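You operate a simulated robot arm through the tools that you are given. There is no shell and no other tool. Be economical: measure what you need, move in short steps, check, and stop when the job is done.

The job below is to be done with a simulated two-armed robot. You get a single attempt, and the scene is never put back.

Task
Tip the glasses empty, run the pump at 300 rpm, stop it and point to the lowest glass.
Fine: rack upright before DRIVE START; DRIVE STOP once the screen says DONE; slide the white pointer to the glass that the screen names; the knob stays at that speed.

Only the result counts: the job must be done as asked and must still hold three seconds after the hand-in. Knocking over, shifting, dropping, spilling or breaking anything else fails it.

Robot
Two 6-joint arms with two-finger parallel grippers on one trunk, on a base that drives. Base frame: it is fixed to the floor where the robot stands at the start and does not move with it; the origin is under the middle of the robot, x ahead of it, y to its left, z up. Lengths are in mm, angles in degrees, forces in N, time in s.
The left shoulder is at the start at [80, 216, 1566], the right one opposite. With the tool pointing down near the work surface each hand reaches from about 800 to 800 mm from the robot's upright axis, wherever it stands, measured 20 degrees to its own side. Places, roughly: black knob marked rpm [1200, -200, 1400]; blue tap marked eight [900, 1600, 1400]; blue tap marked five [900, 2200, 1400]; blue tap marked seven [900, 1800, 1400]; blue tap marked six [900, 2000, 1400]; clamp knob eight [800, 1600, 1000]; clamp knob five [800, 2200, 1000]; clamp knob seven [800, 1800, 1000]; clamp knob six [800, 2000, 1000]; clamp lever with orange ball [800, 1400, 1000]; clamp lever with white ball [800, 1300, 1000]; drive screen [1200, -200, 1500]; green button marked drive start [1200, -100, 1300]; purple knob marked in degrees [1200, -400, 1400]; rack of glasses [1100, 200, 1400]; rail knob of far bench [700, 800, 1200]. Payload 3.43 kg a hand.
The TCP of each hand is the grasp point between the finger pads, 30 mm short of the fingertips. In the tool frame z runs along the fingers and y along their closing line. Largest opening 94 mm; finger width 28, thickness 10; the body of the gripper, 50 by 96 mm, starts 55 mm behind the TCP.
Orientation is that of the tool frame in the base frame, as a unit quaternion [x, y, z, w]. With the fingers straight down and closing along the base's y, the tool's x points along the base's -x, its y along +y and its z along -z.

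Tools
- The arms move only by the tool jog_arm. It takes "left_moves", "right_moves" or both (then of equal length, played together; a hand with none holds still); each is a list of rows, each an object of numbers (a shift or turn left out is 0, a gripper value left out holds the last): "wx", "wy", "wz": the turn, a rotation vector about the tool's x, y, z in units of 60 degrees (1.0 is 60 degrees); "tx", "ty", "tz": the shift along the tool's x, y, z in units of 200 mm (1.0 is 200 mm); "fingers": the gripper command, from -1 (shut) to 1 (fully open), values between in proportion. In form: [{"wx": .., "wy": .., "wz": .., "tx": .., "ty": .., "tz": .., "fingers": ..}, ...]. A call has 1 to 20 rows; each row is the pose to reach, as a shift and turn from the pose commanded when the call began, along the tool's axes at that moment. A call with a number of a shift or a turn outside -1 to 1 is refused whole. Rows are played at 5 a second. More than 50 mm and 8.6 degrees between two rows, or a gripper value outside its range, and nothing of the call is played. Where a pose cannot be reached the arm comes as near as it can. A force on the tool above 70 N (or 10 N above the force at the start of the call, whichever is more), or a blocked arm, ends the call early, and 0.2 s more pass. The fingers move at their own pace (about 72 mm/s each) and stop on an object; they squeeze with about 44 N. The grip force told is the motor's: it shows also when the fingers shut on nothing. Time passes only in rows, and 0.2 s behind the last, so rows that repeat a pose let the fingers close. It gives the time, the measured TCP pose, the force on the tool (base axes), the opening and the grip force at its end, in the units of the frame above (readings bear some noise), with the torque about the TCP (base axes, N m) and any sound that the robot's microphone picked up.
- Cameras (640 x 400 px; columns grow to the right, rows downward): "scene" is now at [113.5, -7.5, 1734.9]; the picture's right is [-0.09, -1.00, 0.00], its down [-0.66, 0.06, -0.75] and it looks along [0.74, -0.06, -0.67] (base axes); focal length 288 px, centre (320, 200). "left" rides on the left gripper at [76, -14, -103] in its tool frame; the picture's right is [0.18, 0.98, 0.00], its down [-0.75, 0.14, -0.64] and it looks along [-0.63, 0.12, 0.77] (tool axes); focal length 243 px, centre (320, 200). "right" rides on the right gripper at [76, 14, -103] in its tool frame; the picture's right is [-0.18, 0.98, 0.00], its down [-0.75, -0.14, -0.64] and it looks along [-0.63, -0.12, 0.77] (tool axes); focal length 243 px, centre (320, 200). There is no depth. A picture from a camera that has moved, and an enlarged one, comes with that camera's place and axes in the base frame and with its lens.
- get_image(camera): a new picture of that camera. No time passes.
- move_column(by): slides the trunk up (or, below 0, down) by that many mm; the arms and the scene camera ride with it, the base frame stays. It gives what a move gives, with no picture.
- drive_base(legs): drives the robot by 1 to 6 legs, each [ahead, left, turn to the left] in mm, mm and degrees, along the robot's own axes; the way and the turn of a leg run together, so that a leg with both is an arc; at most 1500 mm and 180 degrees a leg. The arms and the cameras ride along, it lands a little off, and it stops where it bumps. It gives what a move gives.
- head_to(pan, tilt): turns the head with the scene camera to pan (to the left, within 86 degrees either way) and tilt (down, from -29 to 69), counted from straight ahead of the robot. It gives what a move gives.
- inspect(camera, box): a new picture of the part [left, top, right, bottom] of that camera's present view, enlarged. No time passes.
- job_done(): hands the job in; it is judged then, once.

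Go step by step. Nothing tells you exact positions but the pictures and the camera data: compare them with the known pose of the tool, close in by small moves and look again before you grip or let go. The budget is 120 turns and 100 pictures, counting those below and the enlarged ones. Unless the task says otherwise, let go and move clear before handing in, and close with one line.

The tools are called after "Call:" as a command line: name --argument value ..., lists and objects as JSON in quotes. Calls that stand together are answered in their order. jog_arm: Moves the arms, as the interface text tells. Its arguments: {"type":"object","properties":{"left_moves":{"type":"array","items":{"type":"object","properties":{"wx":{"type":"number"},"wy":{"type":"number"},"wz":{"type":"number"},"tx":{"type":"number"},"ty":{"type":"number"},"tz":{"type":"number"},"fingers":{"type":"number"}}}},"right_moves":{"type":"array","items":{"type":"object","properties":{"wx":{"type":"number"},"wy":{"type":"number"},"wz":{"type":"number"},"tx":{"type":"number"},"ty":{"type":"number"},"tz":{"type":"number"},"fingers":{"type":"number"}}}}},"required":[]} The other tools are called the same way: move_column (by) slides the trunk up or down; drive_base (legs) drives the base; head_to (pan, tilt) turns the head that bears the scene camera; get_image (camera) takes a picture; inspect (camera, box) takes an enlarged picture of a part of a camera's view; job_done () hands the job in.

At the start:

```text
time_s: 0.0
left_ee_pos: [499.8, 183.1, 1000.4]
left_tool_rot: [0.0, 1.0, 0.0, 0.0]
left_ft_force: [-0.8, -0.7, -0.5]
left_wrist_torque: [0.0, 0.01, -0.01]
left_grip_width: 94.0
left_grasp_force: 0.0
right_ee_pos: [409.7, -211.2, 998.0]
right_tool_rot: [0.0, 1.0, 0.0, 0.002]
right_ft_force: [-0.4, -1.0, -0.2]
right_wrist_torque: [0.01, -0.02, -0.01]
right_grip_width: 94.0
right_grasp_force: 0.0
trunk travel left (down, up): [-796.0, 44.0]
robot x, y, heading: [1.0, 0.9, 0.1]
head pan, tilt: [-4.9, 41.8]
```

scene: 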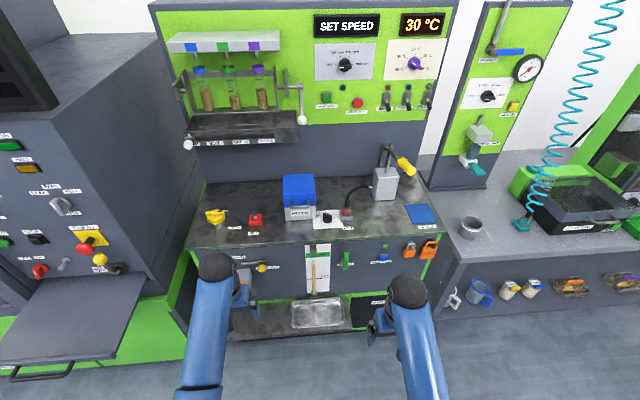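
right: 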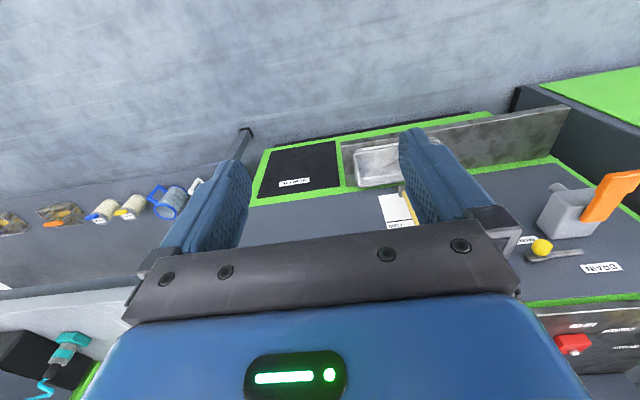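
left: 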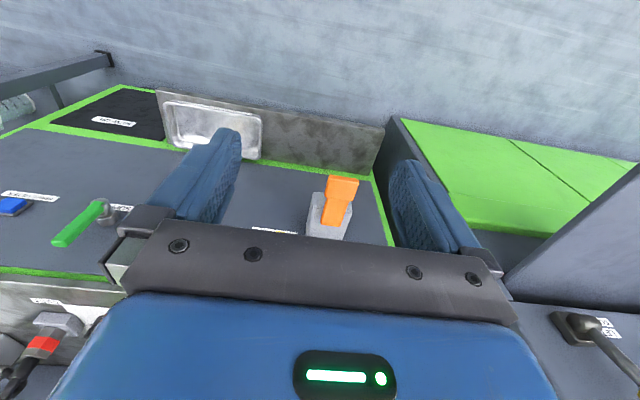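

I see the panel with a rack of glasses at upper left, the rpm knob, the screen and start/stop buttons. I'll look closer at the panel first.

Call:
inspect --camera "scene" --box '[160, 20, 320, 160]'

Call:
inspect --camera "scene" --box '[300, 10, 450, 120]'

```text
2.86 times, centred on (240, 90) of scene
camera zoom: at [113.5, -7.5, 1734.9], right [-0.09, -1.0, 0.0], down [-0.66, 0.06, -0.75], along [0.74, -0.06, -0.67], focal length 822 px, centre (549, 514)
```

zoom: 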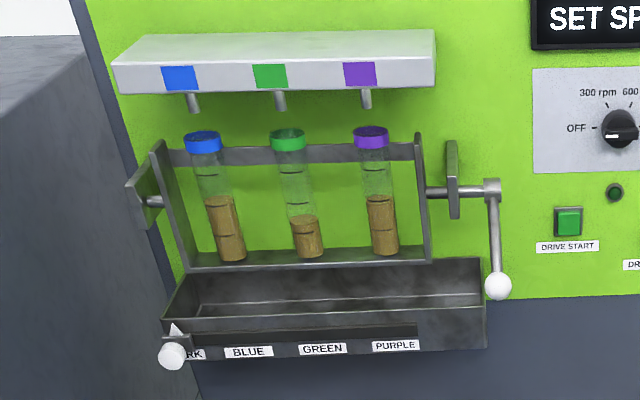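

```text
3.64 times, centred on (375, 65) of scene
camera zoom: at [113.5, -7.5, 1734.9], right [-0.09, -1.0, 0.0], down [-0.66, 0.06, -0.75], along [0.74, -0.06, -0.67], focal length 1046 px, centre (120, 691)
```

zoom: 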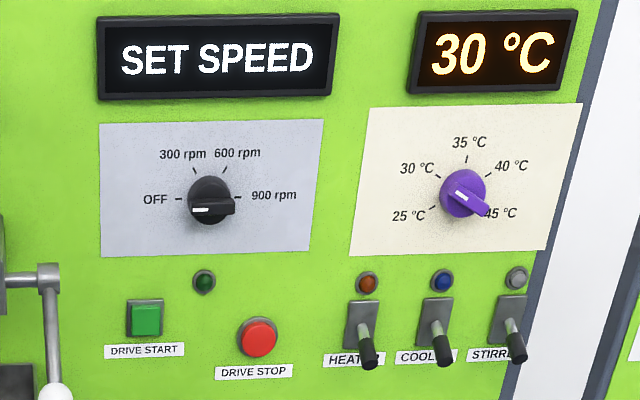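

The rack has a crank with a white ball on its right (near y≈-20), the pointer is parked at lower left (y≈370), and the panel lies near x≈1200. I'll raise both hands and turn the fingers forward before driving closer.

Call:
jog_arm --left_moves '[{"tz": -0.125, "wy": -0.125}, {"tz": -0.25, "wy": -0.25}, {"tz": -0.375, "wy": -0.375}, {"tz": -0.5, "wy": -0.5}, {"tz": -0.625, "wy": -0.625}, {"tz": -0.75, "wy": -0.75}, {"tz": -0.875, "wy": -0.875}, {"tz": -1, "wy": -1}]' --right_moves '[{"tz": -0.125, "wy": -0.125}, {"tz": -0.25, "wy": -0.25}, {"tz": -0.375, "wy": -0.375}, {"tz": -0.5, "wy": -0.5}, {"tz": -0.625, "wy": -0.625}, {"tz": -0.75, "wy": -0.75}, {"tz": -0.875, "wy": -0.875}, {"tz": -1, "wy": -1}]'

```text
time_s: 1.8
left_ee_pos: [497.5, 182.5, 1201.5]
left_tool_rot: [0.0, 0.865, 0.0, 0.501]
left_ft_force: [0.7, 0.5, -0.1]
left_wrist_torque: [0.01, -0.01, 0.03]
left_grip_width: 93.9
left_grasp_force: 0.0
right_ee_pos: [439.2, -208.4, 1163.7]
right_tool_rot: [0.001, 0.864, 0.0, 0.503]
right_ft_force: [-0.8, -0.6, -0.3]
right_wrist_torque: [0.0, 0.03, -0.02]
right_grip_width: 93.8
right_grasp_force: 0.1
right hand out of reach, approached as far as the arm can: row 6, 7, 8
trunk travel left (down, up): [-796.0, 44.0]
robot x, y, heading: [-1.5, 0.6, -0.0]
head pan, tilt: [-4.9, 41.8]
```

Left reached its pose, right is slightly limited near the body. I continue the turn while moving forward and up.

Call:
jog_arm --left_moves '[{"tx": -0.164, "tz": 0.044, "wy": -0.1}, {"tx": -0.328, "tz": 0.088, "wy": -0.2}, {"tx": -0.492, "tz": 0.132, "wy": -0.3}, {"tx": -0.656, "tz": 0.176, "wy": -0.4}, {"tx": -0.82, "tz": 0.22, "wy": -0.5}]' --right_moves '[{"tx": -0.164, "tz": 0.064, "wy": -0.1}, {"tx": -0.328, "tz": 0.128, "wy": -0.2}, {"tx": -0.492, "tz": 0.2, "wy": -0.3}, {"tx": -0.656, "tz": 0.28, "wy": -0.4}, {"tx": -0.82, "tz": 0.35, "wy": -0.5}]'

Call:
get_image --camera "scene"

Call:
get_image --camera "left"

```text
time_s: 3.0
left_ee_pos: [623.8, 180.6, 1319.4]
left_tool_rot: [0.0, 0.707, 0.0, 0.707]
left_ft_force: [-0.2, -0.7, -0.6]
left_wrist_torque: [0.03, 0.0, 0.03]
left_grip_width: 94.0
left_grasp_force: 0.1
right_ee_pos: [584.0, -209.2, 1271.0]
right_tool_rot: [0.002, 0.706, -0.001, 0.708]
right_ft_force: [-0.1, -0.9, 0.3]
right_wrist_torque: [0.01, 0.0, 0.05]
right_grip_width: 94.1
right_grasp_force: 0.1
trunk travel left (down, up): [-796.0, 44.0]
robot x, y, heading: [3.4, -2.5, -0.0]
head pan, tilt: [-4.9, 41.8]
```

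```text
94 pictures are left
camera scene: at [117.1, -7.6, 1734.6], right [-0.09, -1.0, 0.0], down [-0.67, 0.06, -0.74], along [0.74, -0.06, -0.67], focal length 288 px, centre (320, 200)
```

scene: 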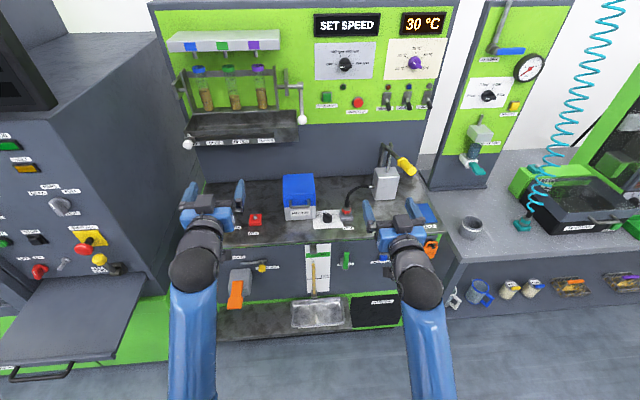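

```text
93 pictures are left
camera left: at [521.3, 165.3, 1242.8], right [0.0, 0.98, -0.18], down [-0.64, 0.14, 0.75], along [0.77, 0.12, 0.63], focal length 243 px, centre (320, 200)
```

left: 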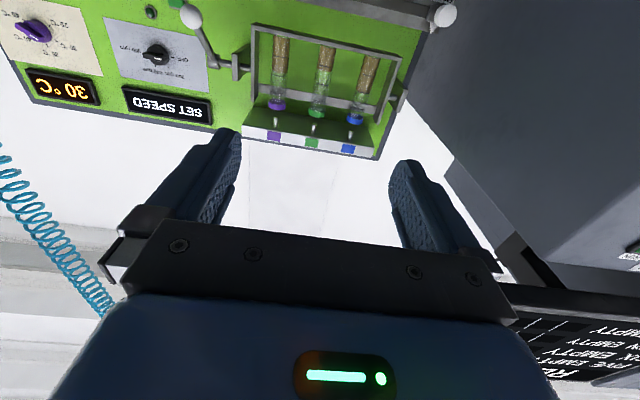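

Triangulated: crank ball ≈(980,-21,1306), pointer knob ≈(992,361,1230), rpm knob ≈(1145,-176,1410). I'll drive ahead 230 mm.

Call:
drive_base --legs '[[230, 0, 0]]'

Call:
head_to --pan 0 --tilt 30

Call:
get_image --camera "scene"

Call:
get_image --camera "left"

Call:
get_image --camera "right"

```text
time_s: 4.7
left_ee_pos: [840.2, 179.8, 1322.4]
left_tool_rot: [0.001, 0.706, -0.001, 0.708]
left_ft_force: [0.2, 0.2, 0.7]
left_wrist_torque: [0.01, -0.01, 0.0]
left_grip_width: 94.0
left_grasp_force: 0.0
right_ee_pos: [801.5, -209.1, 1273.8]
right_tool_rot: [0.0, 0.704, 0.0, 0.71]
right_ft_force: [-0.5, 0.0, -0.6]
right_wrist_torque: [0.04, -0.01, -0.01]
right_grip_width: 94.2
right_grasp_force: 0.0
trunk travel left (down, up): [-796.0, 44.0]
robot x, y, heading: [229.3, 4.8, -0.2]
head pan, tilt: [-4.9, 41.8]
```

```text
time_s: 5.5
left_ee_pos: [844.0, 179.1, 1321.5]
left_tool_rot: [0.0, 0.706, 0.0, 0.708]
left_ft_force: [0.1, -0.4, -0.1]
left_wrist_torque: [0.0, 0.03, -0.01]
left_grip_width: 94.0
left_grasp_force: 0.1
right_ee_pos: [804.6, -210.1, 1273.7]
right_tool_rot: [-0.001, 0.705, 0.001, 0.709]
right_ft_force: [-0.3, -0.3, 0.1]
right_wrist_torque: [-0.02, -0.01, -0.03]
right_grip_width: 94.0
right_grasp_force: 0.0
trunk travel left (down, up): [-796.0, 44.0]
robot x, y, heading: [224.2, -3.3, -0.0]
head pan, tilt: [0.0, 30.0]
```

```text
92 pictures are left
camera scene: at [343.6, -0.3, 1753.0], right [0.0, -1.0, 0.0], down [-0.5, 0.0, -0.87], along [0.87, 0.0, -0.5], focal length 288 px, centre (320, 200)
```

scene: 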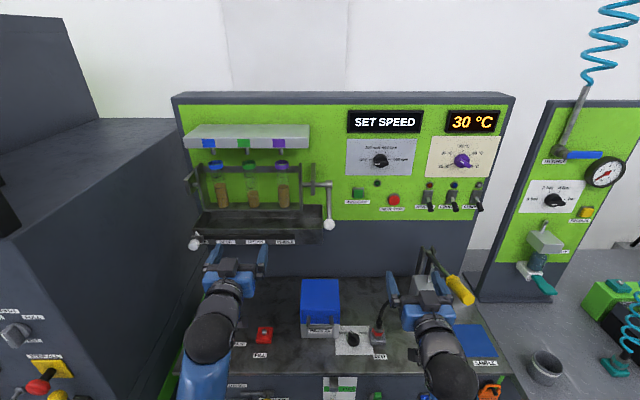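

```text
91 pictures are left
camera left: at [741.8, 165.7, 1244.2], right [0.0, 0.98, -0.18], down [-0.64, 0.14, 0.75], along [0.77, 0.12, 0.63], focal length 243 px, centre (320, 200)
```

left: 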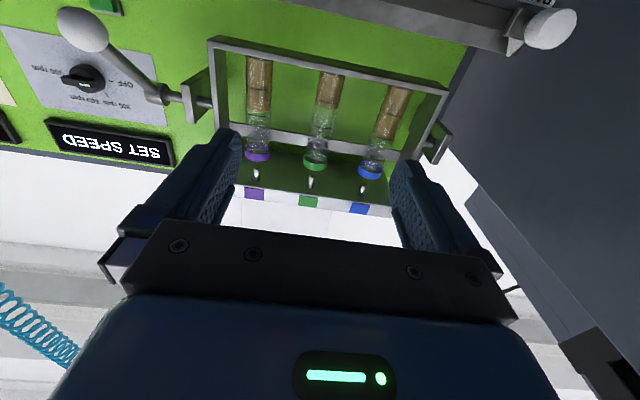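

```text
90 pictures are left
camera right: at [702.5, -195.0, 1196.2], right [0.0, 0.98, 0.18], down [-0.65, -0.14, 0.75], along [0.76, -0.12, 0.63], focal length 243 px, centre (320, 200)
```

right: 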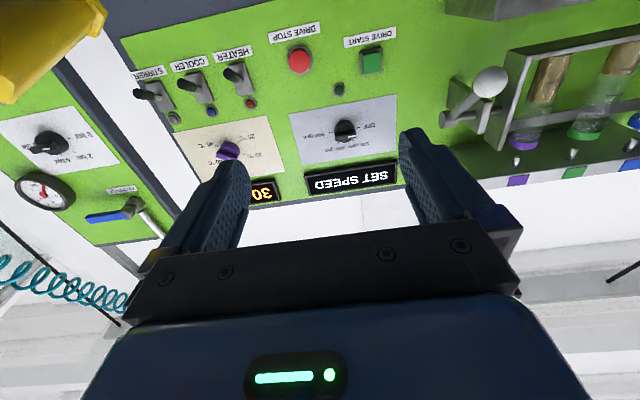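

The robot stands at x≈225; ball ≈(992,-26,1302), crank hub ≈(1089,-21,1383), radius ≈126. I take closer looks at the crank and rack.

Call:
inspect --camera "scene" --box '[180, 100, 420, 255]'

Call:
inspect --camera "right" --box '[420, 0, 640, 200]'

Call:
inspect --camera "left" --box '[40, 0, 280, 150]'

```text
2.58 times, centred on (300, 178) of scene
camera zoom: at [343.6, -0.3, 1753.0], right [0.0, -1.0, 0.0], down [-0.5, 0.0, -0.87], along [0.87, 0.0, -0.5], focal length 743 px, centre (372, 258)
```

zoom: 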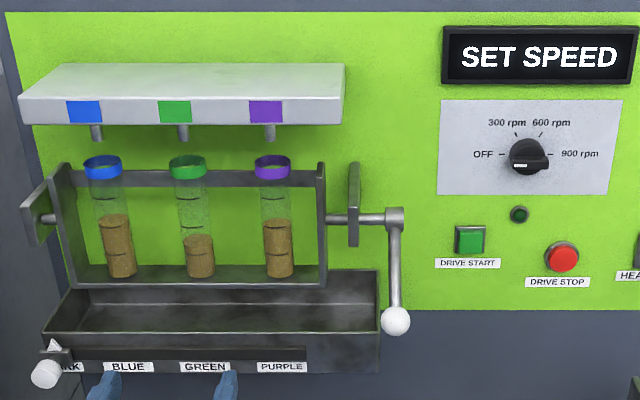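

```text
2.00 times, centred on (530, 100) of right
camera zoom: at [702.5, -195.0, 1196.2], right [0.0, 0.98, 0.18], down [-0.65, -0.14, 0.75], along [0.76, -0.12, 0.63], focal length 485 px, centre (-100, 400)
```

zoom: 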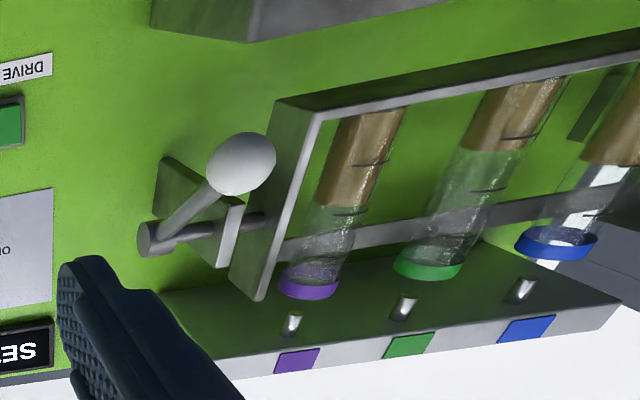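

```text
2.67 times, centred on (160, 75) of left
camera zoom: at [741.8, 165.7, 1244.2], right [0.0, 0.98, -0.18], down [-0.64, 0.14, 0.75], along [0.77, 0.12, 0.63], focal length 647 px, centre (747, 533)
```

zoom: 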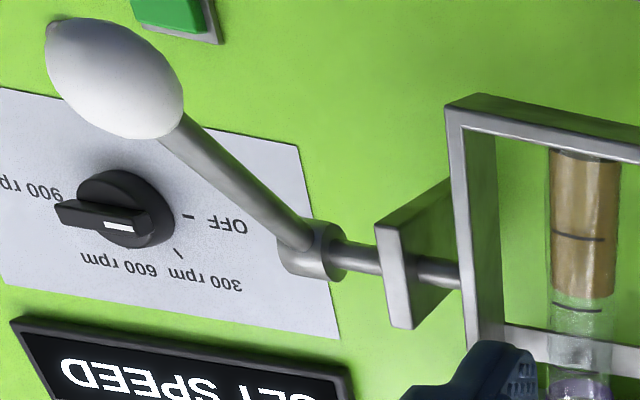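

The trough spans x≈1041–1181 below the rack, and the ball's free path is up and over (tipping glasses toward the wall into the trough). I bring the right hand in front of the ball with fingers partly open.

Call:
jog_arm --right_moves '[{"ty": 0.18, "tx": -0.04, "tz": 0.08, "fingers": 0.1}, {"ty": 0.36, "tx": -0.08, "tz": 0.16, "fingers": 0.1}, {"ty": 0.54, "tx": -0.12, "tz": 0.24, "fingers": 0.1}, {"ty": 0.73, "tx": -0.15, "tz": 0.32, "fingers": 0.1}, {"ty": 0.92, "tx": -0.18, "tz": 0.4, "fingers": 0.1}, {"ty": 0.92, "tx": -0.18, "tz": 0.45, "fingers": 0.1}]'

Call:
get_image --camera "right"

Call:
inspect --camera "scene" --box '[240, 140, 440, 280]'

```text
time_s: 6.8
left_ee_pos: [846.0, 178.9, 1321.8]
left_tool_rot: [0.0, 0.707, 0.0, 0.707]
left_ft_force: [-0.7, -0.1, -0.9]
left_wrist_torque: [0.03, -0.01, -0.01]
left_grip_width: 93.9
left_grasp_force: 0.0
right_ee_pos: [893.8, -24.8, 1309.0]
right_tool_rot: [0.001, 0.706, 0.0, 0.708]
right_ft_force: [-0.7, 0.0, -0.3]
right_wrist_torque: [0.01, -0.03, -0.01]
right_grip_width: 51.5
right_grasp_force: 0.0
trunk travel left (down, up): [-796.0, 44.0]
robot x, y, heading: [220.7, -2.2, 0.2]
head pan, tilt: [0.0, 30.0]
```

```text
86 pictures are left
camera right: at [791.4, -10.1, 1232.1], right [0.0, 0.98, 0.19], down [-0.65, -0.14, 0.75], along [0.76, -0.12, 0.63], focal length 243 px, centre (320, 200)
```

right: 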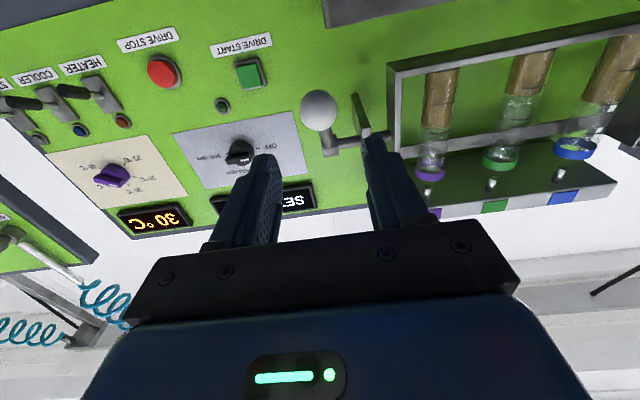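

```text
2.86 times, centred on (340, 210) of scene
camera zoom: at [345.8, -0.4, 1752.8], right [0.0, -1.0, 0.0], down [-0.5, 0.0, -0.87], along [0.87, 0.0, -0.5], focal length 822 px, centre (263, 171)
```

zoom: 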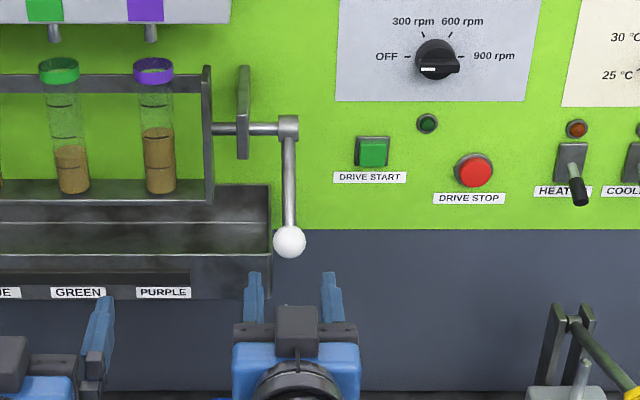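

The ball sits centered between the fingers (≈(992,-25,1302)). I advance and close on it.

Call:
jog_arm --right_moves '[{"tz": 0.14, "tx": 0.01, "fingers": 0.1}, {"tz": 0.28, "tx": 0.02, "fingers": 0.1}, {"tz": 0.42, "tx": 0.02, "fingers": 0.1}, {"tz": 0.42, "tx": 0.02, "fingers": 0.1}, {"tz": 0.42, "tx": 0.02, "fingers": -1}, {"tz": 0.42, "tx": 0.02, "fingers": -1}, {"tz": 0.42, "tx": 0.02, "fingers": -1}]'

Call:
inspect --camera "scene" --box '[240, 140, 440, 280]'

```text
time_s: 8.4
left_ee_pos: [845.6, 180.8, 1320.7]
left_tool_rot: [0.0, 0.707, 0.0, 0.707]
left_ft_force: [0.4, -0.8, 0.4]
left_wrist_torque: [-0.01, 0.02, -0.01]
left_grip_width: 94.1
left_grasp_force: 0.1
right_ee_pos: [979.2, -24.3, 1306.8]
right_tool_rot: [0.0, 0.705, 0.0, 0.709]
right_ft_force: [0.4, 1.0, 2.5]
right_wrist_torque: [-0.01, -0.04, 0.06]
right_grip_width: 31.5
right_grasp_force: 45.3
trunk travel left (down, up): [-796.0, 44.0]
robot x, y, heading: [224.1, 0.6, -0.3]
head pan, tilt: [0.0, 30.0]
```

```text
2.86 times, centred on (340, 210) of scene
camera zoom: at [345.5, 0.5, 1752.9], right [0.0, -1.0, 0.0], down [-0.5, 0.0, -0.87], along [0.87, 0.0, -0.5], focal length 822 px, centre (263, 171)
```

zoom: 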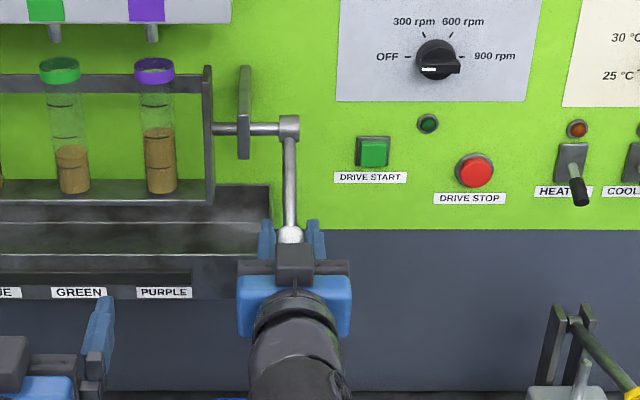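

Gripped at 31.5 mm. I try the first 20° of the arc upward and watch the force.

Call:
jog_arm --right_moves '[{"tz": -0.032, "tx": -0.045}, {"tz": -0.061, "tx": -0.091}, {"tz": -0.086, "tx": -0.14}, {"tz": -0.108, "tx": -0.19}]'

Call:
inspect --camera "scene" --box '[180, 110, 380, 250]'

```text
time_s: 9.4
left_ee_pos: [846.8, 179.1, 1319.2]
left_tool_rot: [-0.001, 0.708, 0.0, 0.707]
left_ft_force: [0.1, 0.2, 0.2]
left_wrist_torque: [-0.02, 0.01, 0.01]
left_grip_width: 94.2
left_grasp_force: 0.1
right_ee_pos: [958.4, -24.8, 1341.3]
right_tool_rot: [0.0, 0.707, 0.0, 0.707]
right_ft_force: [-3.9, 2.4, -15.4]
right_wrist_torque: [-0.02, 1.41, 0.01]
right_grip_width: 31.6
right_grasp_force: 44.9
trunk travel left (down, up): [-796.0, 44.0]
robot x, y, heading: [222.1, -0.6, -0.0]
head pan, tilt: [0.0, 30.0]
```

```text
2.86 times, centred on (280, 180) of scene
camera zoom: at [347.8, 0.5, 1752.5], right [0.0, -1.0, 0.0], down [-0.5, 0.0, -0.87], along [0.87, 0.0, -0.5], focal length 822 px, centre (434, 257)
```

zoom: 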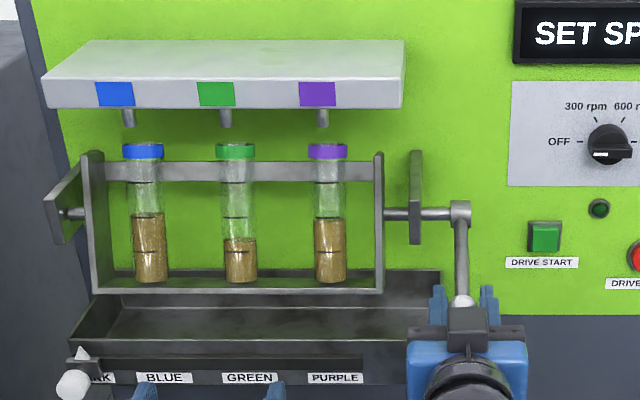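

The rack follows, tipping back, with modest force. I continue to about 80°.

Call:
jog_arm --right_moves '[{"tz": -0.016, "tx": -0.053}, {"tz": -0.028, "tx": -0.107}, {"tz": -0.034, "tx": -0.16}, {"tz": -0.037, "tx": -0.214}, {"tz": -0.034, "tx": -0.27}, {"tz": -0.028, "tx": -0.325}, {"tz": -0.015, "tx": -0.379}, {"tz": 0.001, "tx": -0.431}, {"tz": 0.022, "tx": -0.482}, {"tz": 0.048, "tx": -0.53}, {"tz": 0.078, "tx": -0.576}, {"tz": 0.11, "tx": -0.62}]'

Call:
inspect --camera "scene" --box '[180, 110, 380, 250]'

```text
time_s: 12.1
left_ee_pos: [845.1, 180.5, 1320.4]
left_tool_rot: [0.0, 0.707, -0.001, 0.707]
left_ft_force: [0.2, 0.3, -0.5]
left_wrist_torque: [-0.03, -0.01, 0.01]
left_grip_width: 93.6
left_grasp_force: 0.0
right_ee_pos: [980.3, -24.9, 1466.4]
right_tool_rot: [0.0, 0.706, 0.0, 0.708]
right_ft_force: [-0.9, -0.4, -0.8]
right_wrist_torque: [0.0, -0.02, -0.02]
right_grip_width: 0.0
right_grasp_force: 32.9
trunk travel left (down, up): [-796.0, 44.0]
robot x, y, heading: [225.2, 0.2, -0.2]
head pan, tilt: [0.0, 30.0]
```

```text
2.86 times, centred on (280, 180) of scene
camera zoom: at [345.7, -0.1, 1752.8], right [0.0, -1.0, 0.0], down [-0.5, 0.0, -0.87], along [0.87, 0.0, -0.5], focal length 822 px, centre (434, 257)
```

zoom: 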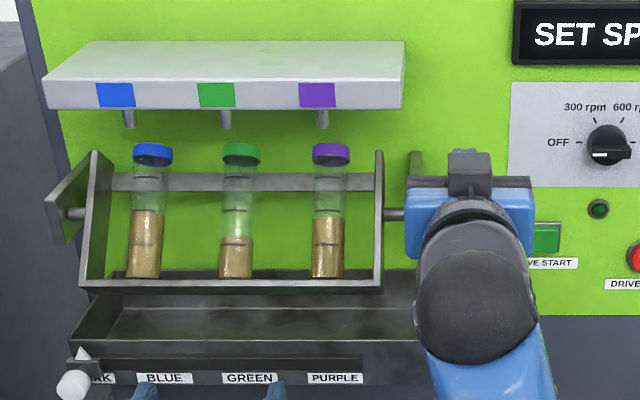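

The ball slipped out of the fingers; the rack is stopped part-tilted. I look where the ball is now.

Call:
get_image --camera "right"

Call:
get_image --camera "left"

```text
81 pictures are left
camera right: at [878.4, -11.1, 1389.7], right [0.0, 0.98, 0.18], down [-0.64, -0.14, 0.75], along [0.76, -0.12, 0.63], focal length 243 px, centre (320, 200)
```

right: 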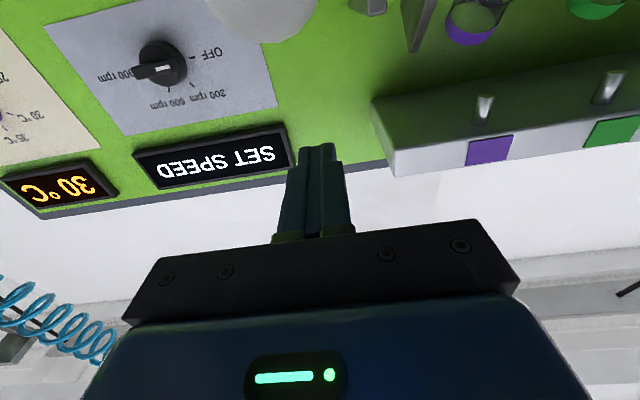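

```text
80 pictures are left
camera left: at [743.4, 165.8, 1243.6], right [0.0, 0.98, -0.18], down [-0.64, 0.14, 0.75], along [0.77, 0.12, 0.63], focal length 243 px, centre (320, 200)
```

left: 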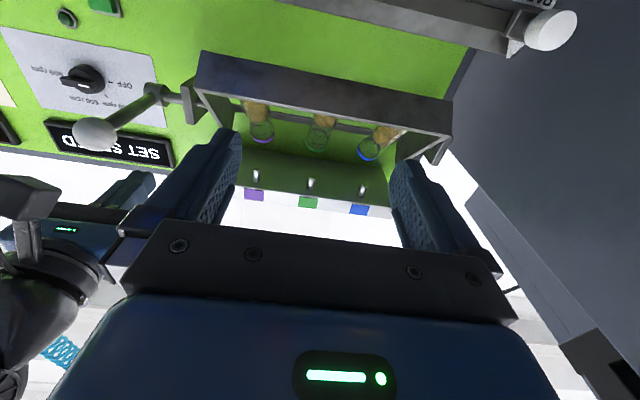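

The ball rests at about (960,-25,1379), 40° up, held by friction. I back off, open, line up at its height and check again.

Call:
jog_arm --right_moves '[{"tz": -0.2, "fingers": -1}, {"tz": -0.4, "fingers": -0.5}, {"tz": -0.6, "fingers": 0.1}, {"tz": -0.6, "tx": 0.2, "fingers": 0.1}, {"tz": -0.6, "tx": 0.4, "fingers": 0.1}, {"tz": -0.6, "tx": 0.435, "fingers": 0.1}]'

Call:
get_image --camera "right"

Call:
inspect --camera "scene" --box '[180, 110, 380, 250]'

```text
time_s: 13.4
left_ee_pos: [844.9, 180.8, 1320.2]
left_tool_rot: [0.001, 0.707, -0.001, 0.707]
left_ft_force: [0.1, 0.7, -0.1]
left_wrist_torque: [0.03, -0.04, 0.0]
left_grip_width: 93.8
left_grasp_force: 0.1
right_ee_pos: [861.2, -26.7, 1378.7]
right_tool_rot: [0.0, 0.705, 0.001, 0.709]
right_ft_force: [-0.3, -0.3, 0.0]
right_wrist_torque: [-0.02, 0.0, 0.02]
right_grip_width: 51.6
right_grasp_force: 0.0
trunk travel left (down, up): [-796.0, 44.0]
robot x, y, heading: [225.0, 0.8, 0.0]
head pan, tilt: [0.0, 30.0]
```

```text
79 pictures are left
camera right: at [757.8, -11.7, 1302.4], right [0.0, 0.98, 0.18], down [-0.65, -0.14, 0.75], along [0.76, -0.12, 0.63], focal length 243 px, centre (320, 200)
```

right: 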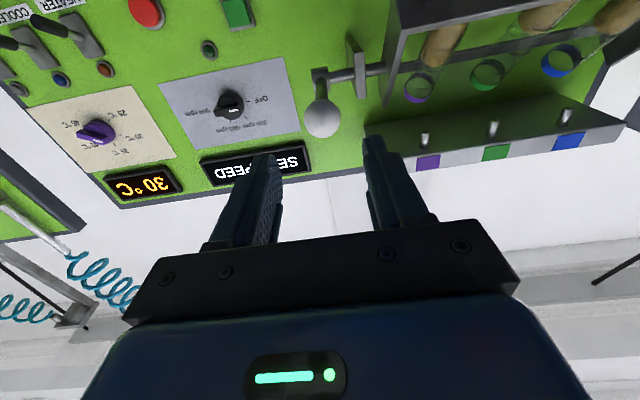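

```text
2.86 times, centred on (280, 180) of scene
camera zoom: at [345.1, 0.1, 1752.9], right [0.0, -1.0, 0.0], down [-0.5, 0.0, -0.87], along [0.87, 0.0, -0.5], focal length 822 px, centre (434, 257)
```

zoom: 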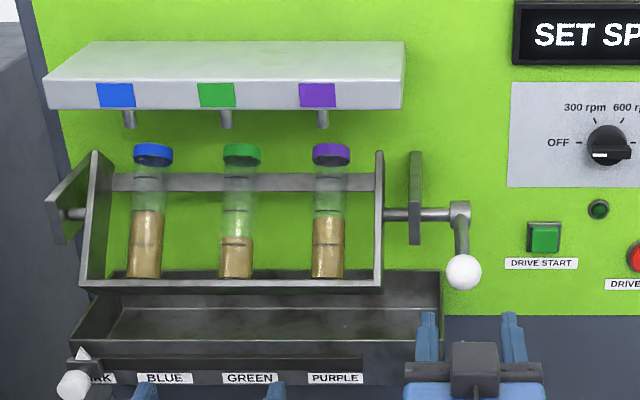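

Ball confirmed at (963,-26,1382). I regrip it deeper (center at the TCP) and lift 20°.

Call:
jog_arm --right_moves '[{"tz": 0.18, "tx": -0.017, "fingers": 0.1}, {"tz": 0.36, "tx": -0.017, "fingers": 0.1}, {"tz": 0.52, "tx": -0.017, "fingers": 0.1}, {"tz": 0.52, "tx": -0.017, "fingers": 0.1}, {"tz": 0.52, "tx": -0.017, "fingers": -1}, {"tz": 0.52, "tx": -0.017, "fingers": -1}, {"tz": 0.52, "tx": -0.017, "fingers": -1}, {"tz": 0.522, "tx": -0.072}, {"tz": 0.53, "tx": -0.126}, {"tz": 0.541, "tx": -0.18}, {"tz": 0.558, "tx": -0.232}]'

Call:
inspect --camera "scene" --box '[180, 110, 380, 250]'

```text
time_s: 15.8
left_ee_pos: [848.9, 181.4, 1320.1]
left_tool_rot: [-0.001, 0.708, 0.0, 0.706]
left_ft_force: [-0.1, -0.3, 0.0]
left_wrist_torque: [-0.01, 0.03, 0.0]
left_grip_width: 93.9
left_grasp_force: 0.0
right_ee_pos: [974.4, -25.1, 1425.4]
right_tool_rot: [0.0, 0.707, 0.0, 0.707]
right_ft_force: [0.9, 4.3, -13.7]
right_wrist_torque: [0.19, 1.08, -0.02]
right_grip_width: 31.9
right_grasp_force: 45.5
trunk travel left (down, up): [-796.0, 44.0]
robot x, y, heading: [227.4, -3.7, 0.4]
head pan, tilt: [0.0, 30.0]
```

```text
2.86 times, centred on (280, 180) of scene
camera zoom: at [349.1, 1.7, 1752.6], right [0.0, -1.0, 0.0], down [-0.5, 0.0, -0.86], along [0.86, 0.0, -0.5], focal length 822 px, centre (434, 257)
```

zoom: 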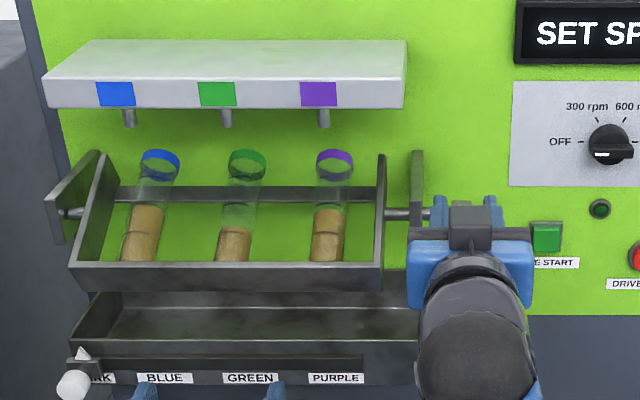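

Good—at 60° now. Continue to 100°.

Call:
jog_arm --right_moves '[{"tz": 0.021, "tx": -0.051}, {"tz": 0.046, "tx": -0.1}, {"tz": 0.076, "tx": -0.145}, {"tz": 0.109, "tx": -0.188}, {"tz": 0.147, "tx": -0.23}, {"tz": 0.187, "tx": -0.267}, {"tz": 0.231, "tx": -0.3}, {"tz": 0.277, "tx": -0.329}]'

Call:
inspect --camera "scene" --box '[180, 110, 380, 250]'

```text
time_s: 17.6
left_ee_pos: [845.9, 180.1, 1318.0]
left_tool_rot: [-0.001, 0.708, 0.001, 0.706]
left_ft_force: [-0.2, 0.5, 0.5]
left_wrist_torque: [0.01, -0.03, -0.02]
left_grip_width: 94.0
left_grasp_force: 0.0
right_ee_pos: [1028.1, -25.0, 1483.6]
right_tool_rot: [0.0, 0.712, -0.002, 0.702]
right_ft_force: [-21.3, 2.2, -40.8]
right_wrist_torque: [0.02, -0.61, 0.28]
right_grip_width: 31.9
right_grasp_force: 45.0
trunk travel left (down, up): [-796.0, 44.0]
robot x, y, heading: [222.7, 2.7, -0.3]
head pan, tilt: [0.0, 30.0]
```

```text
2.86 times, centred on (280, 180) of scene
camera zoom: at [347.0, 0.4, 1752.2], right [0.0, -1.0, 0.0], down [-0.5, 0.0, -0.87], along [0.87, 0.0, -0.5], focal length 822 px, centre (434, 257)
```

zoom: 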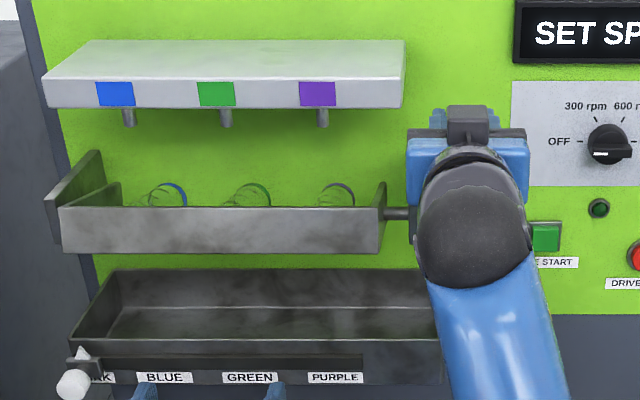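

Now at about 100° tilt, glasses just past horizontal. I continue to ~130° with a slightly smaller radius.

Call:
jog_arm --right_moves '[{"tz": 0.052, "tx": -0.01}, {"tz": 0.107, "tx": -0.025}, {"tz": 0.16, "tx": -0.035}, {"tz": 0.21, "tx": -0.045}, {"tz": 0.262, "tx": -0.05}, {"tz": 0.315, "tx": -0.05}]'

Call:
inspect --camera "scene" --box '[180, 110, 380, 250]'

Call:
get_image --camera "left"

```text
time_s: 18.1
left_ee_pos: [838.4, 177.8, 1323.3]
left_tool_rot: [0.0, 0.706, 0.0, 0.709]
left_ft_force: [0.9, -0.7, -0.4]
left_wrist_torque: [0.02, -0.02, -0.01]
left_grip_width: 93.9
left_grasp_force: 0.1
right_ee_pos: [1030.8, -24.8, 1484.3]
right_tool_rot: [-0.002, 0.716, -0.002, 0.698]
right_ft_force: [-21.2, 0.2, -6.4]
right_wrist_torque: [-0.01, -0.18, -0.26]
right_grip_width: 31.9
right_grasp_force: 45.1
trunk travel left (down, up): [-796.0, 44.0]
robot x, y, heading: [218.7, -5.3, -0.1]
head pan, tilt: [0.0, 30.0]
stopped in row 2 (right hand): the force on the tool passed its limit at 79 N (the readings are from after the stop); the commanded pose is now the measured one
```

```text
2.86 times, centred on (280, 180) of scene
camera zoom: at [336.5, -1.0, 1754.3], right [0.0, -1.0, 0.0], down [-0.5, 0.0, -0.87], along [0.87, 0.0, -0.5], focal length 822 px, centre (434, 257)
```

zoom: 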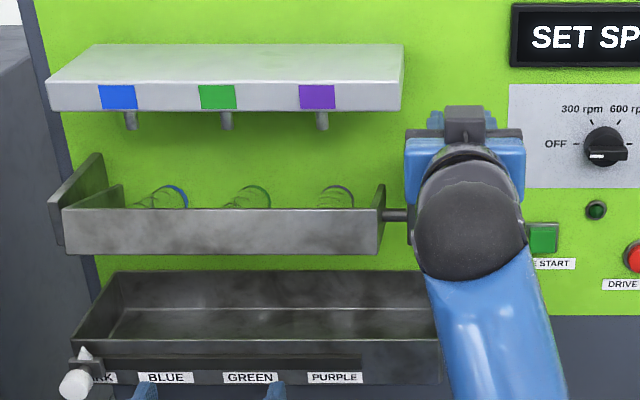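

```text
74 pictures are left
camera left: at [736.6, 164.7, 1247.0], right [0.0, 0.98, -0.18], down [-0.65, 0.14, 0.75], along [0.76, 0.12, 0.63], focal length 243 px, centre (320, 200)
```

left: 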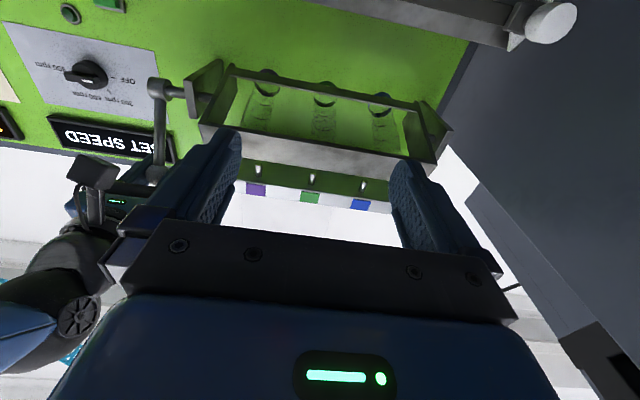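

The rack has hit a stop at about 100°. I check whether the glasses are empty.

Call:
inspect --camera "left" --box '[180, 40, 460, 210]'

Call:
inspect --camera "scene" --box '[200, 155, 340, 245]'

```text
2.29 times, centred on (320, 125) of left
camera zoom: at [736.6, 164.7, 1247.0], right [0.0, 0.98, -0.18], down [-0.65, 0.14, 0.75], along [0.76, 0.12, 0.63], focal length 555 px, centre (320, 371)
```

zoom: 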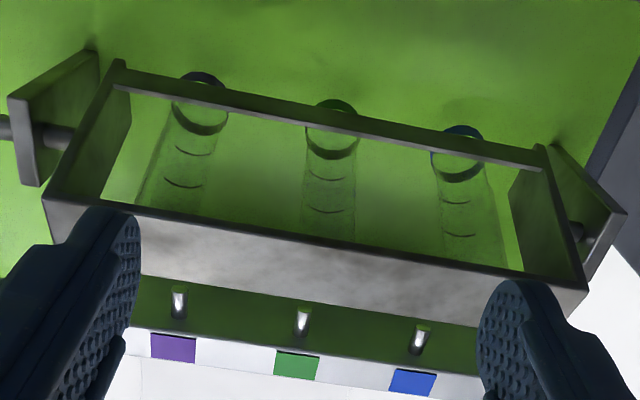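

```text
4.44 times, centred on (270, 200) of scene
camera zoom: at [336.5, -1.0, 1754.3], right [0.0, -1.0, 0.0], down [-0.5, 0.0, -0.87], along [0.87, 0.0, -0.5], focal length 1279 px, centre (542, 200)
```

zoom: 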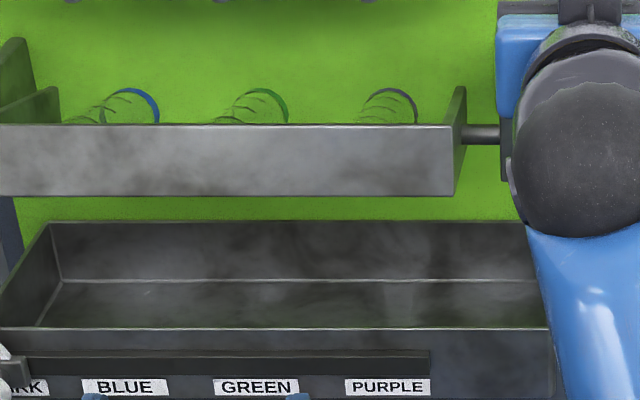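

All three glasses are empty. I return the crank along the fitted arc (center ≈(1081.5,1379), R≈117), first half.

Call:
jog_arm --right_moves '[{"tz": -0.078, "tx": 0.045, "wy": -0.01}, {"tz": -0.146, "tx": 0.103, "wy": -0.02}, {"tz": -0.205, "tx": 0.171, "wy": -0.025}, {"tz": -0.2525, "tx": 0.247, "wy": -0.025}, {"tz": -0.2875, "tx": 0.33, "wy": -0.025}, {"tz": -0.31, "tx": 0.417, "wy": -0.025}, {"tz": -0.319, "tx": 0.506, "wy": -0.025}]'

Call:
inspect --camera "scene" --box '[180, 110, 380, 250]'

```text
time_s: 19.7
left_ee_pos: [839.7, 180.8, 1323.6]
left_tool_rot: [0.0, 0.707, 0.0, 0.708]
left_ft_force: [-0.3, -0.1, 0.7]
left_wrist_torque: [0.03, -0.04, -0.01]
left_grip_width: 94.1
left_grasp_force: 0.1
right_ee_pos: [964.7, -25.0, 1381.1]
right_tool_rot: [-0.002, 0.707, -0.002, 0.708]
right_ft_force: [-6.7, 2.9, 10.9]
right_wrist_torque: [-0.1, -1.1, -0.02]
right_grip_width: 31.8
right_grasp_force: 44.4
trunk travel left (down, up): [-796.0, 44.0]
robot x, y, heading: [224.9, -0.4, 0.1]
head pan, tilt: [0.0, 30.0]
```

```text
2.86 times, centred on (280, 180) of scene
camera zoom: at [339.0, 0.5, 1753.2], right [0.0, -1.0, 0.0], down [-0.5, 0.0, -0.87], along [0.87, 0.0, -0.5], focal length 822 px, centre (434, 257)
```

zoom: 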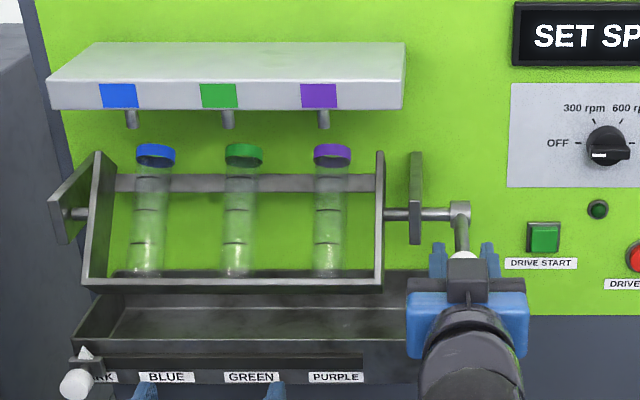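

Halfway back, clean. Continuing to the starting position.

Call:
jog_arm --right_moves '[{"tz": 0.003, "tx": 0.09}, {"tz": 0.019, "tx": 0.178}, {"tz": 0.049, "tx": 0.2625}, {"tz": 0.091, "tx": 0.342}, {"tz": 0.145, "tx": 0.4135}, {"tz": 0.145, "tx": 0.4135}]'

Call:
inspect --camera "scene" --box '[180, 100, 420, 255]'

```text
time_s: 21.1
left_ee_pos: [841.4, 181.4, 1324.1]
left_tool_rot: [-0.001, 0.706, 0.0, 0.708]
left_ft_force: [-0.2, 0.2, 0.6]
left_wrist_torque: [0.03, 0.01, 0.01]
left_grip_width: 94.2
left_grasp_force: 0.1
right_ee_pos: [996.7, -25.7, 1302.7]
right_tool_rot: [-0.003, 0.706, -0.003, 0.708]
right_ft_force: [-3.5, 3.8, 11.0]
right_wrist_torque: [-0.08, -1.12, 0.06]
right_grip_width: 31.5
right_grasp_force: 44.7
trunk travel left (down, up): [-796.0, 44.0]
robot x, y, heading: [222.6, -0.8, 0.2]
head pan, tilt: [0.0, 30.0]
```

```text
2.58 times, centred on (300, 178) of scene
camera zoom: at [340.2, 1.3, 1753.2], right [0.0, -1.0, 0.0], down [-0.5, 0.0, -0.87], along [0.87, 0.0, -0.5], focal length 743 px, centre (372, 258)
```

zoom: 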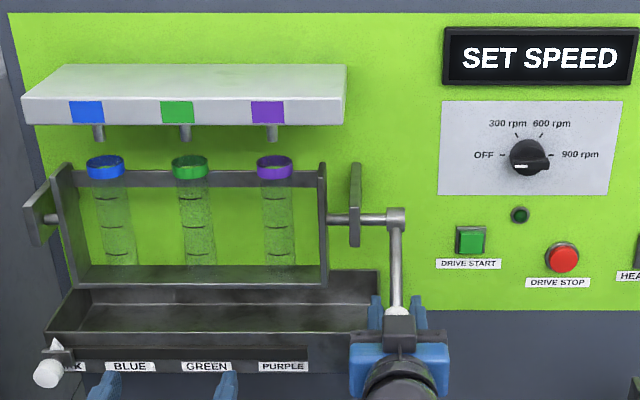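

The rack looks upright as at first. I nudge 4 mm further to feel for the upright stop.

Call:
jog_arm --right_moves '[{"tz": 0.006, "tx": 0.008}, {"tz": 0.013, "tx": 0.016}, {"tz": 0.013, "tx": 0.016}]'

```text
time_s: 21.9
left_ee_pos: [840.1, 180.4, 1323.0]
left_tool_rot: [0.0, 0.706, 0.0, 0.708]
left_ft_force: [-0.5, 0.1, 0.3]
left_wrist_torque: [0.0, -0.01, 0.02]
left_grip_width: 94.0
left_grasp_force: 0.1
right_ee_pos: [998.6, -24.8, 1300.2]
right_tool_rot: [-0.001, 0.704, -0.003, 0.71]
right_ft_force: [-1.6, 2.9, 23.9]
right_wrist_torque: [-0.09, 0.6, -0.09]
right_grip_width: 31.6
right_grasp_force: 44.9
trunk travel left (down, up): [-796.0, 44.0]
robot x, y, heading: [225.0, 1.9, 0.0]
head pan, tilt: [0.0, 30.0]
```

Force jumped: the upright stop is reached. I release the ball and back away, then move right and up, rolling the hand -90° for the rpm knob.

Call:
jog_arm --right_moves '[{"fingers": -0.1}, {"fingers": 0.1}, {"fingers": 0.1}, {"tz": -0.2, "fingers": 0.1}, {"tz": -0.4, "fingers": 0.1}, {"tz": -0.6, "fingers": 0.1}, {"tz": -0.6, "ty": -0.15, "tx": -0.1, "wz": -0.12}, {"tz": -0.6, "ty": -0.3, "tx": -0.2, "wz": -0.25}, {"tz": -0.6, "ty": -0.45, "tx": -0.3, "wz": -0.38}, {"tz": -0.5, "ty": -0.6, "tx": -0.4, "wz": -0.51}, {"tz": -0.4, "ty": -0.7, "tx": -0.5, "wz": -0.64}, {"tz": -0.3, "ty": -0.78, "tx": -0.54, "wz": -0.77}, {"tz": -0.2, "ty": -0.78, "tx": -0.54, "wz": -0.9}, {"tz": -0.1, "ty": -0.78, "tx": -0.54, "wz": -1}]'

Call:
get_image --camera "scene"

```text
time_s: 24.9
left_ee_pos: [845.5, 179.6, 1319.6]
left_tool_rot: [0.0, 0.707, 0.0, 0.707]
left_ft_force: [-0.7, -0.1, -0.5]
left_wrist_torque: [-0.01, -0.02, 0.02]
left_grip_width: 93.9
left_grasp_force: 0.0
right_ee_pos: [981.9, -183.5, 1404.3]
right_tool_rot: [-0.355, 0.612, -0.356, 0.61]
right_ft_force: [0.3, 0.2, -0.6]
right_wrist_torque: [0.01, 0.03, 0.01]
right_grip_width: 51.4
right_grasp_force: 0.2
trunk travel left (down, up): [-796.0, 44.0]
robot x, y, heading: [222.1, 2.5, 0.1]
head pan, tilt: [0.0, 30.0]
```

```text
69 pictures are left
camera scene: at [345.7, -0.1, 1752.7], right [0.0, -1.0, 0.0], down [-0.5, 0.0, -0.87], along [0.87, 0.0, -0.5], focal length 288 px, centre (320, 200)
```

scene: 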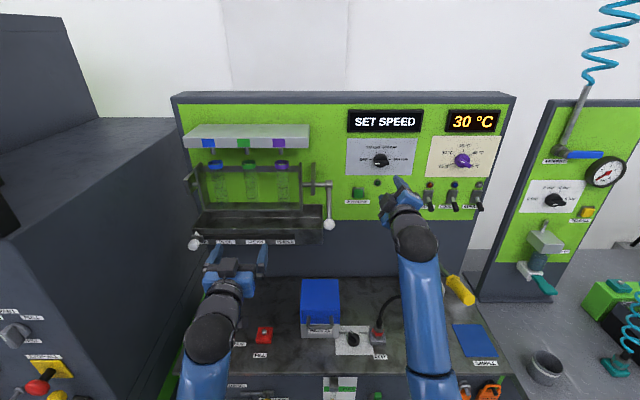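

I complete the roll and look with the right camera at the knob.

Call:
jog_arm --right_moves '[{"wz": -0.125}, {"wz": -0.25}, {"wz": -0.375}, {"wz": -0.5}, {"wz": -0.5}]'

Call:
get_image --camera "right"

Call:
inspect --camera "scene" --box '[320, 110, 460, 220]'

```text
time_s: 26.1
left_ee_pos: [845.8, 180.1, 1321.7]
left_tool_rot: [0.001, 0.707, 0.0, 0.707]
left_ft_force: [-1.0, -0.4, 0.4]
left_wrist_torque: [0.03, 0.01, 0.0]
left_grip_width: 94.0
left_grasp_force: 0.2
right_ee_pos: [982.4, -181.7, 1404.8]
right_tool_rot: [0.501, -0.499, 0.502, -0.497]
right_ft_force: [0.0, 0.1, -0.2]
right_wrist_torque: [0.0, -0.04, -0.04]
right_grip_width: 51.5
right_grasp_force: 0.1
trunk travel left (down, up): [-796.0, 44.0]
robot x, y, heading: [225.2, -0.7, -0.2]
head pan, tilt: [0.0, 30.0]
```

```text
68 pictures are left
camera right: at [879.7, -257.1, 1390.9], right [0.0, 0.18, -0.98], down [-0.64, 0.76, 0.14], along [0.77, 0.63, 0.11], focal length 243 px, centre (320, 200)
```

right: 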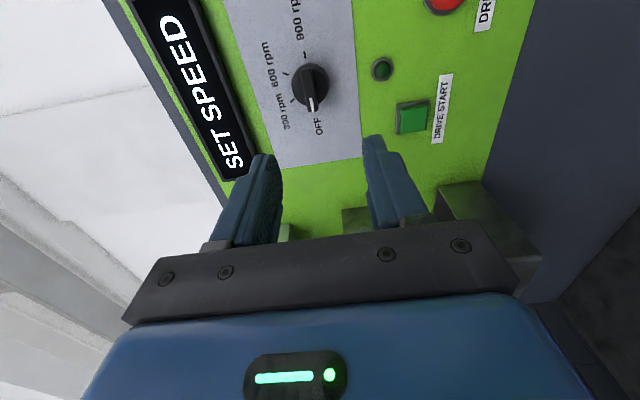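

```text
3.64 times, centred on (390, 165) of scene
camera zoom: at [344.3, -0.1, 1752.9], right [0.0, -1.0, 0.0], down [-0.5, 0.0, -0.87], along [0.87, 0.0, -0.5], focal length 1046 px, centre (66, 327)
```

zoom: 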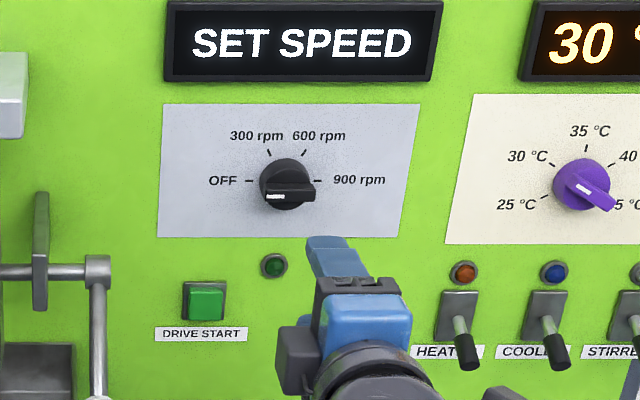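

Knob bar is at about (1157,-186,1414), its white mark on OFF. I align and approach to x≈1110.

Call:
jog_arm --right_moves '[{"tx": 0.02, "ty": -0.045, "tz": 0.16}, {"tx": 0.02, "ty": -0.045, "tz": 0.32}, {"tx": 0.02, "ty": -0.045, "tz": 0.48}, {"tx": 0.02, "ty": -0.045, "tz": 0.64}, {"tx": 0.02, "ty": -0.045, "tz": 0.64}]'

Call:
get_image --camera "right"

Call:
inspect --camera "scene" --box '[330, 110, 430, 190]'

```text
time_s: 27.3
left_ee_pos: [845.8, 179.3, 1321.0]
left_tool_rot: [0.0, 0.707, 0.0, 0.707]
left_ft_force: [0.5, 0.1, 0.5]
left_wrist_torque: [-0.01, -0.02, 0.01]
left_grip_width: 93.9
left_grasp_force: 0.1
right_ee_pos: [1108.3, -186.9, 1413.3]
right_tool_rot: [0.501, -0.5, 0.501, -0.497]
right_ft_force: [-0.3, 0.3, 1.1]
right_wrist_torque: [0.02, -0.01, -0.02]
right_grip_width: 51.9
right_grasp_force: 0.1
trunk travel left (down, up): [-796.0, 44.0]
robot x, y, heading: [227.2, 0.0, -0.0]
head pan, tilt: [0.0, 30.0]
```

```text
66 pictures are left
camera right: at [1006.1, -263.1, 1400.7], right [0.0, 0.18, -0.98], down [-0.64, 0.76, 0.14], along [0.77, 0.63, 0.11], focal length 243 px, centre (320, 200)
```

right: 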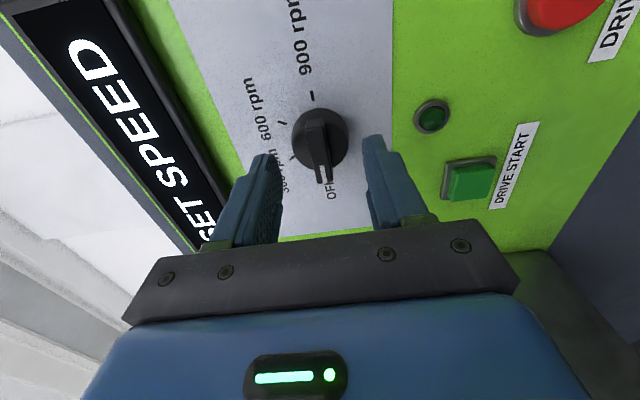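

```text
5.00 times, centred on (380, 150) of scene
camera zoom: at [344.6, -0.3, 1752.8], right [0.0, -1.0, 0.0], down [-0.5, 0.0, -0.87], along [0.87, 0.0, -0.5], focal length 1439 px, centre (20, 450)
```

zoom: 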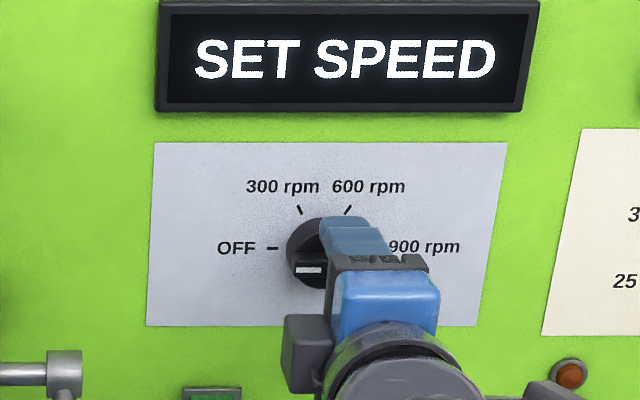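

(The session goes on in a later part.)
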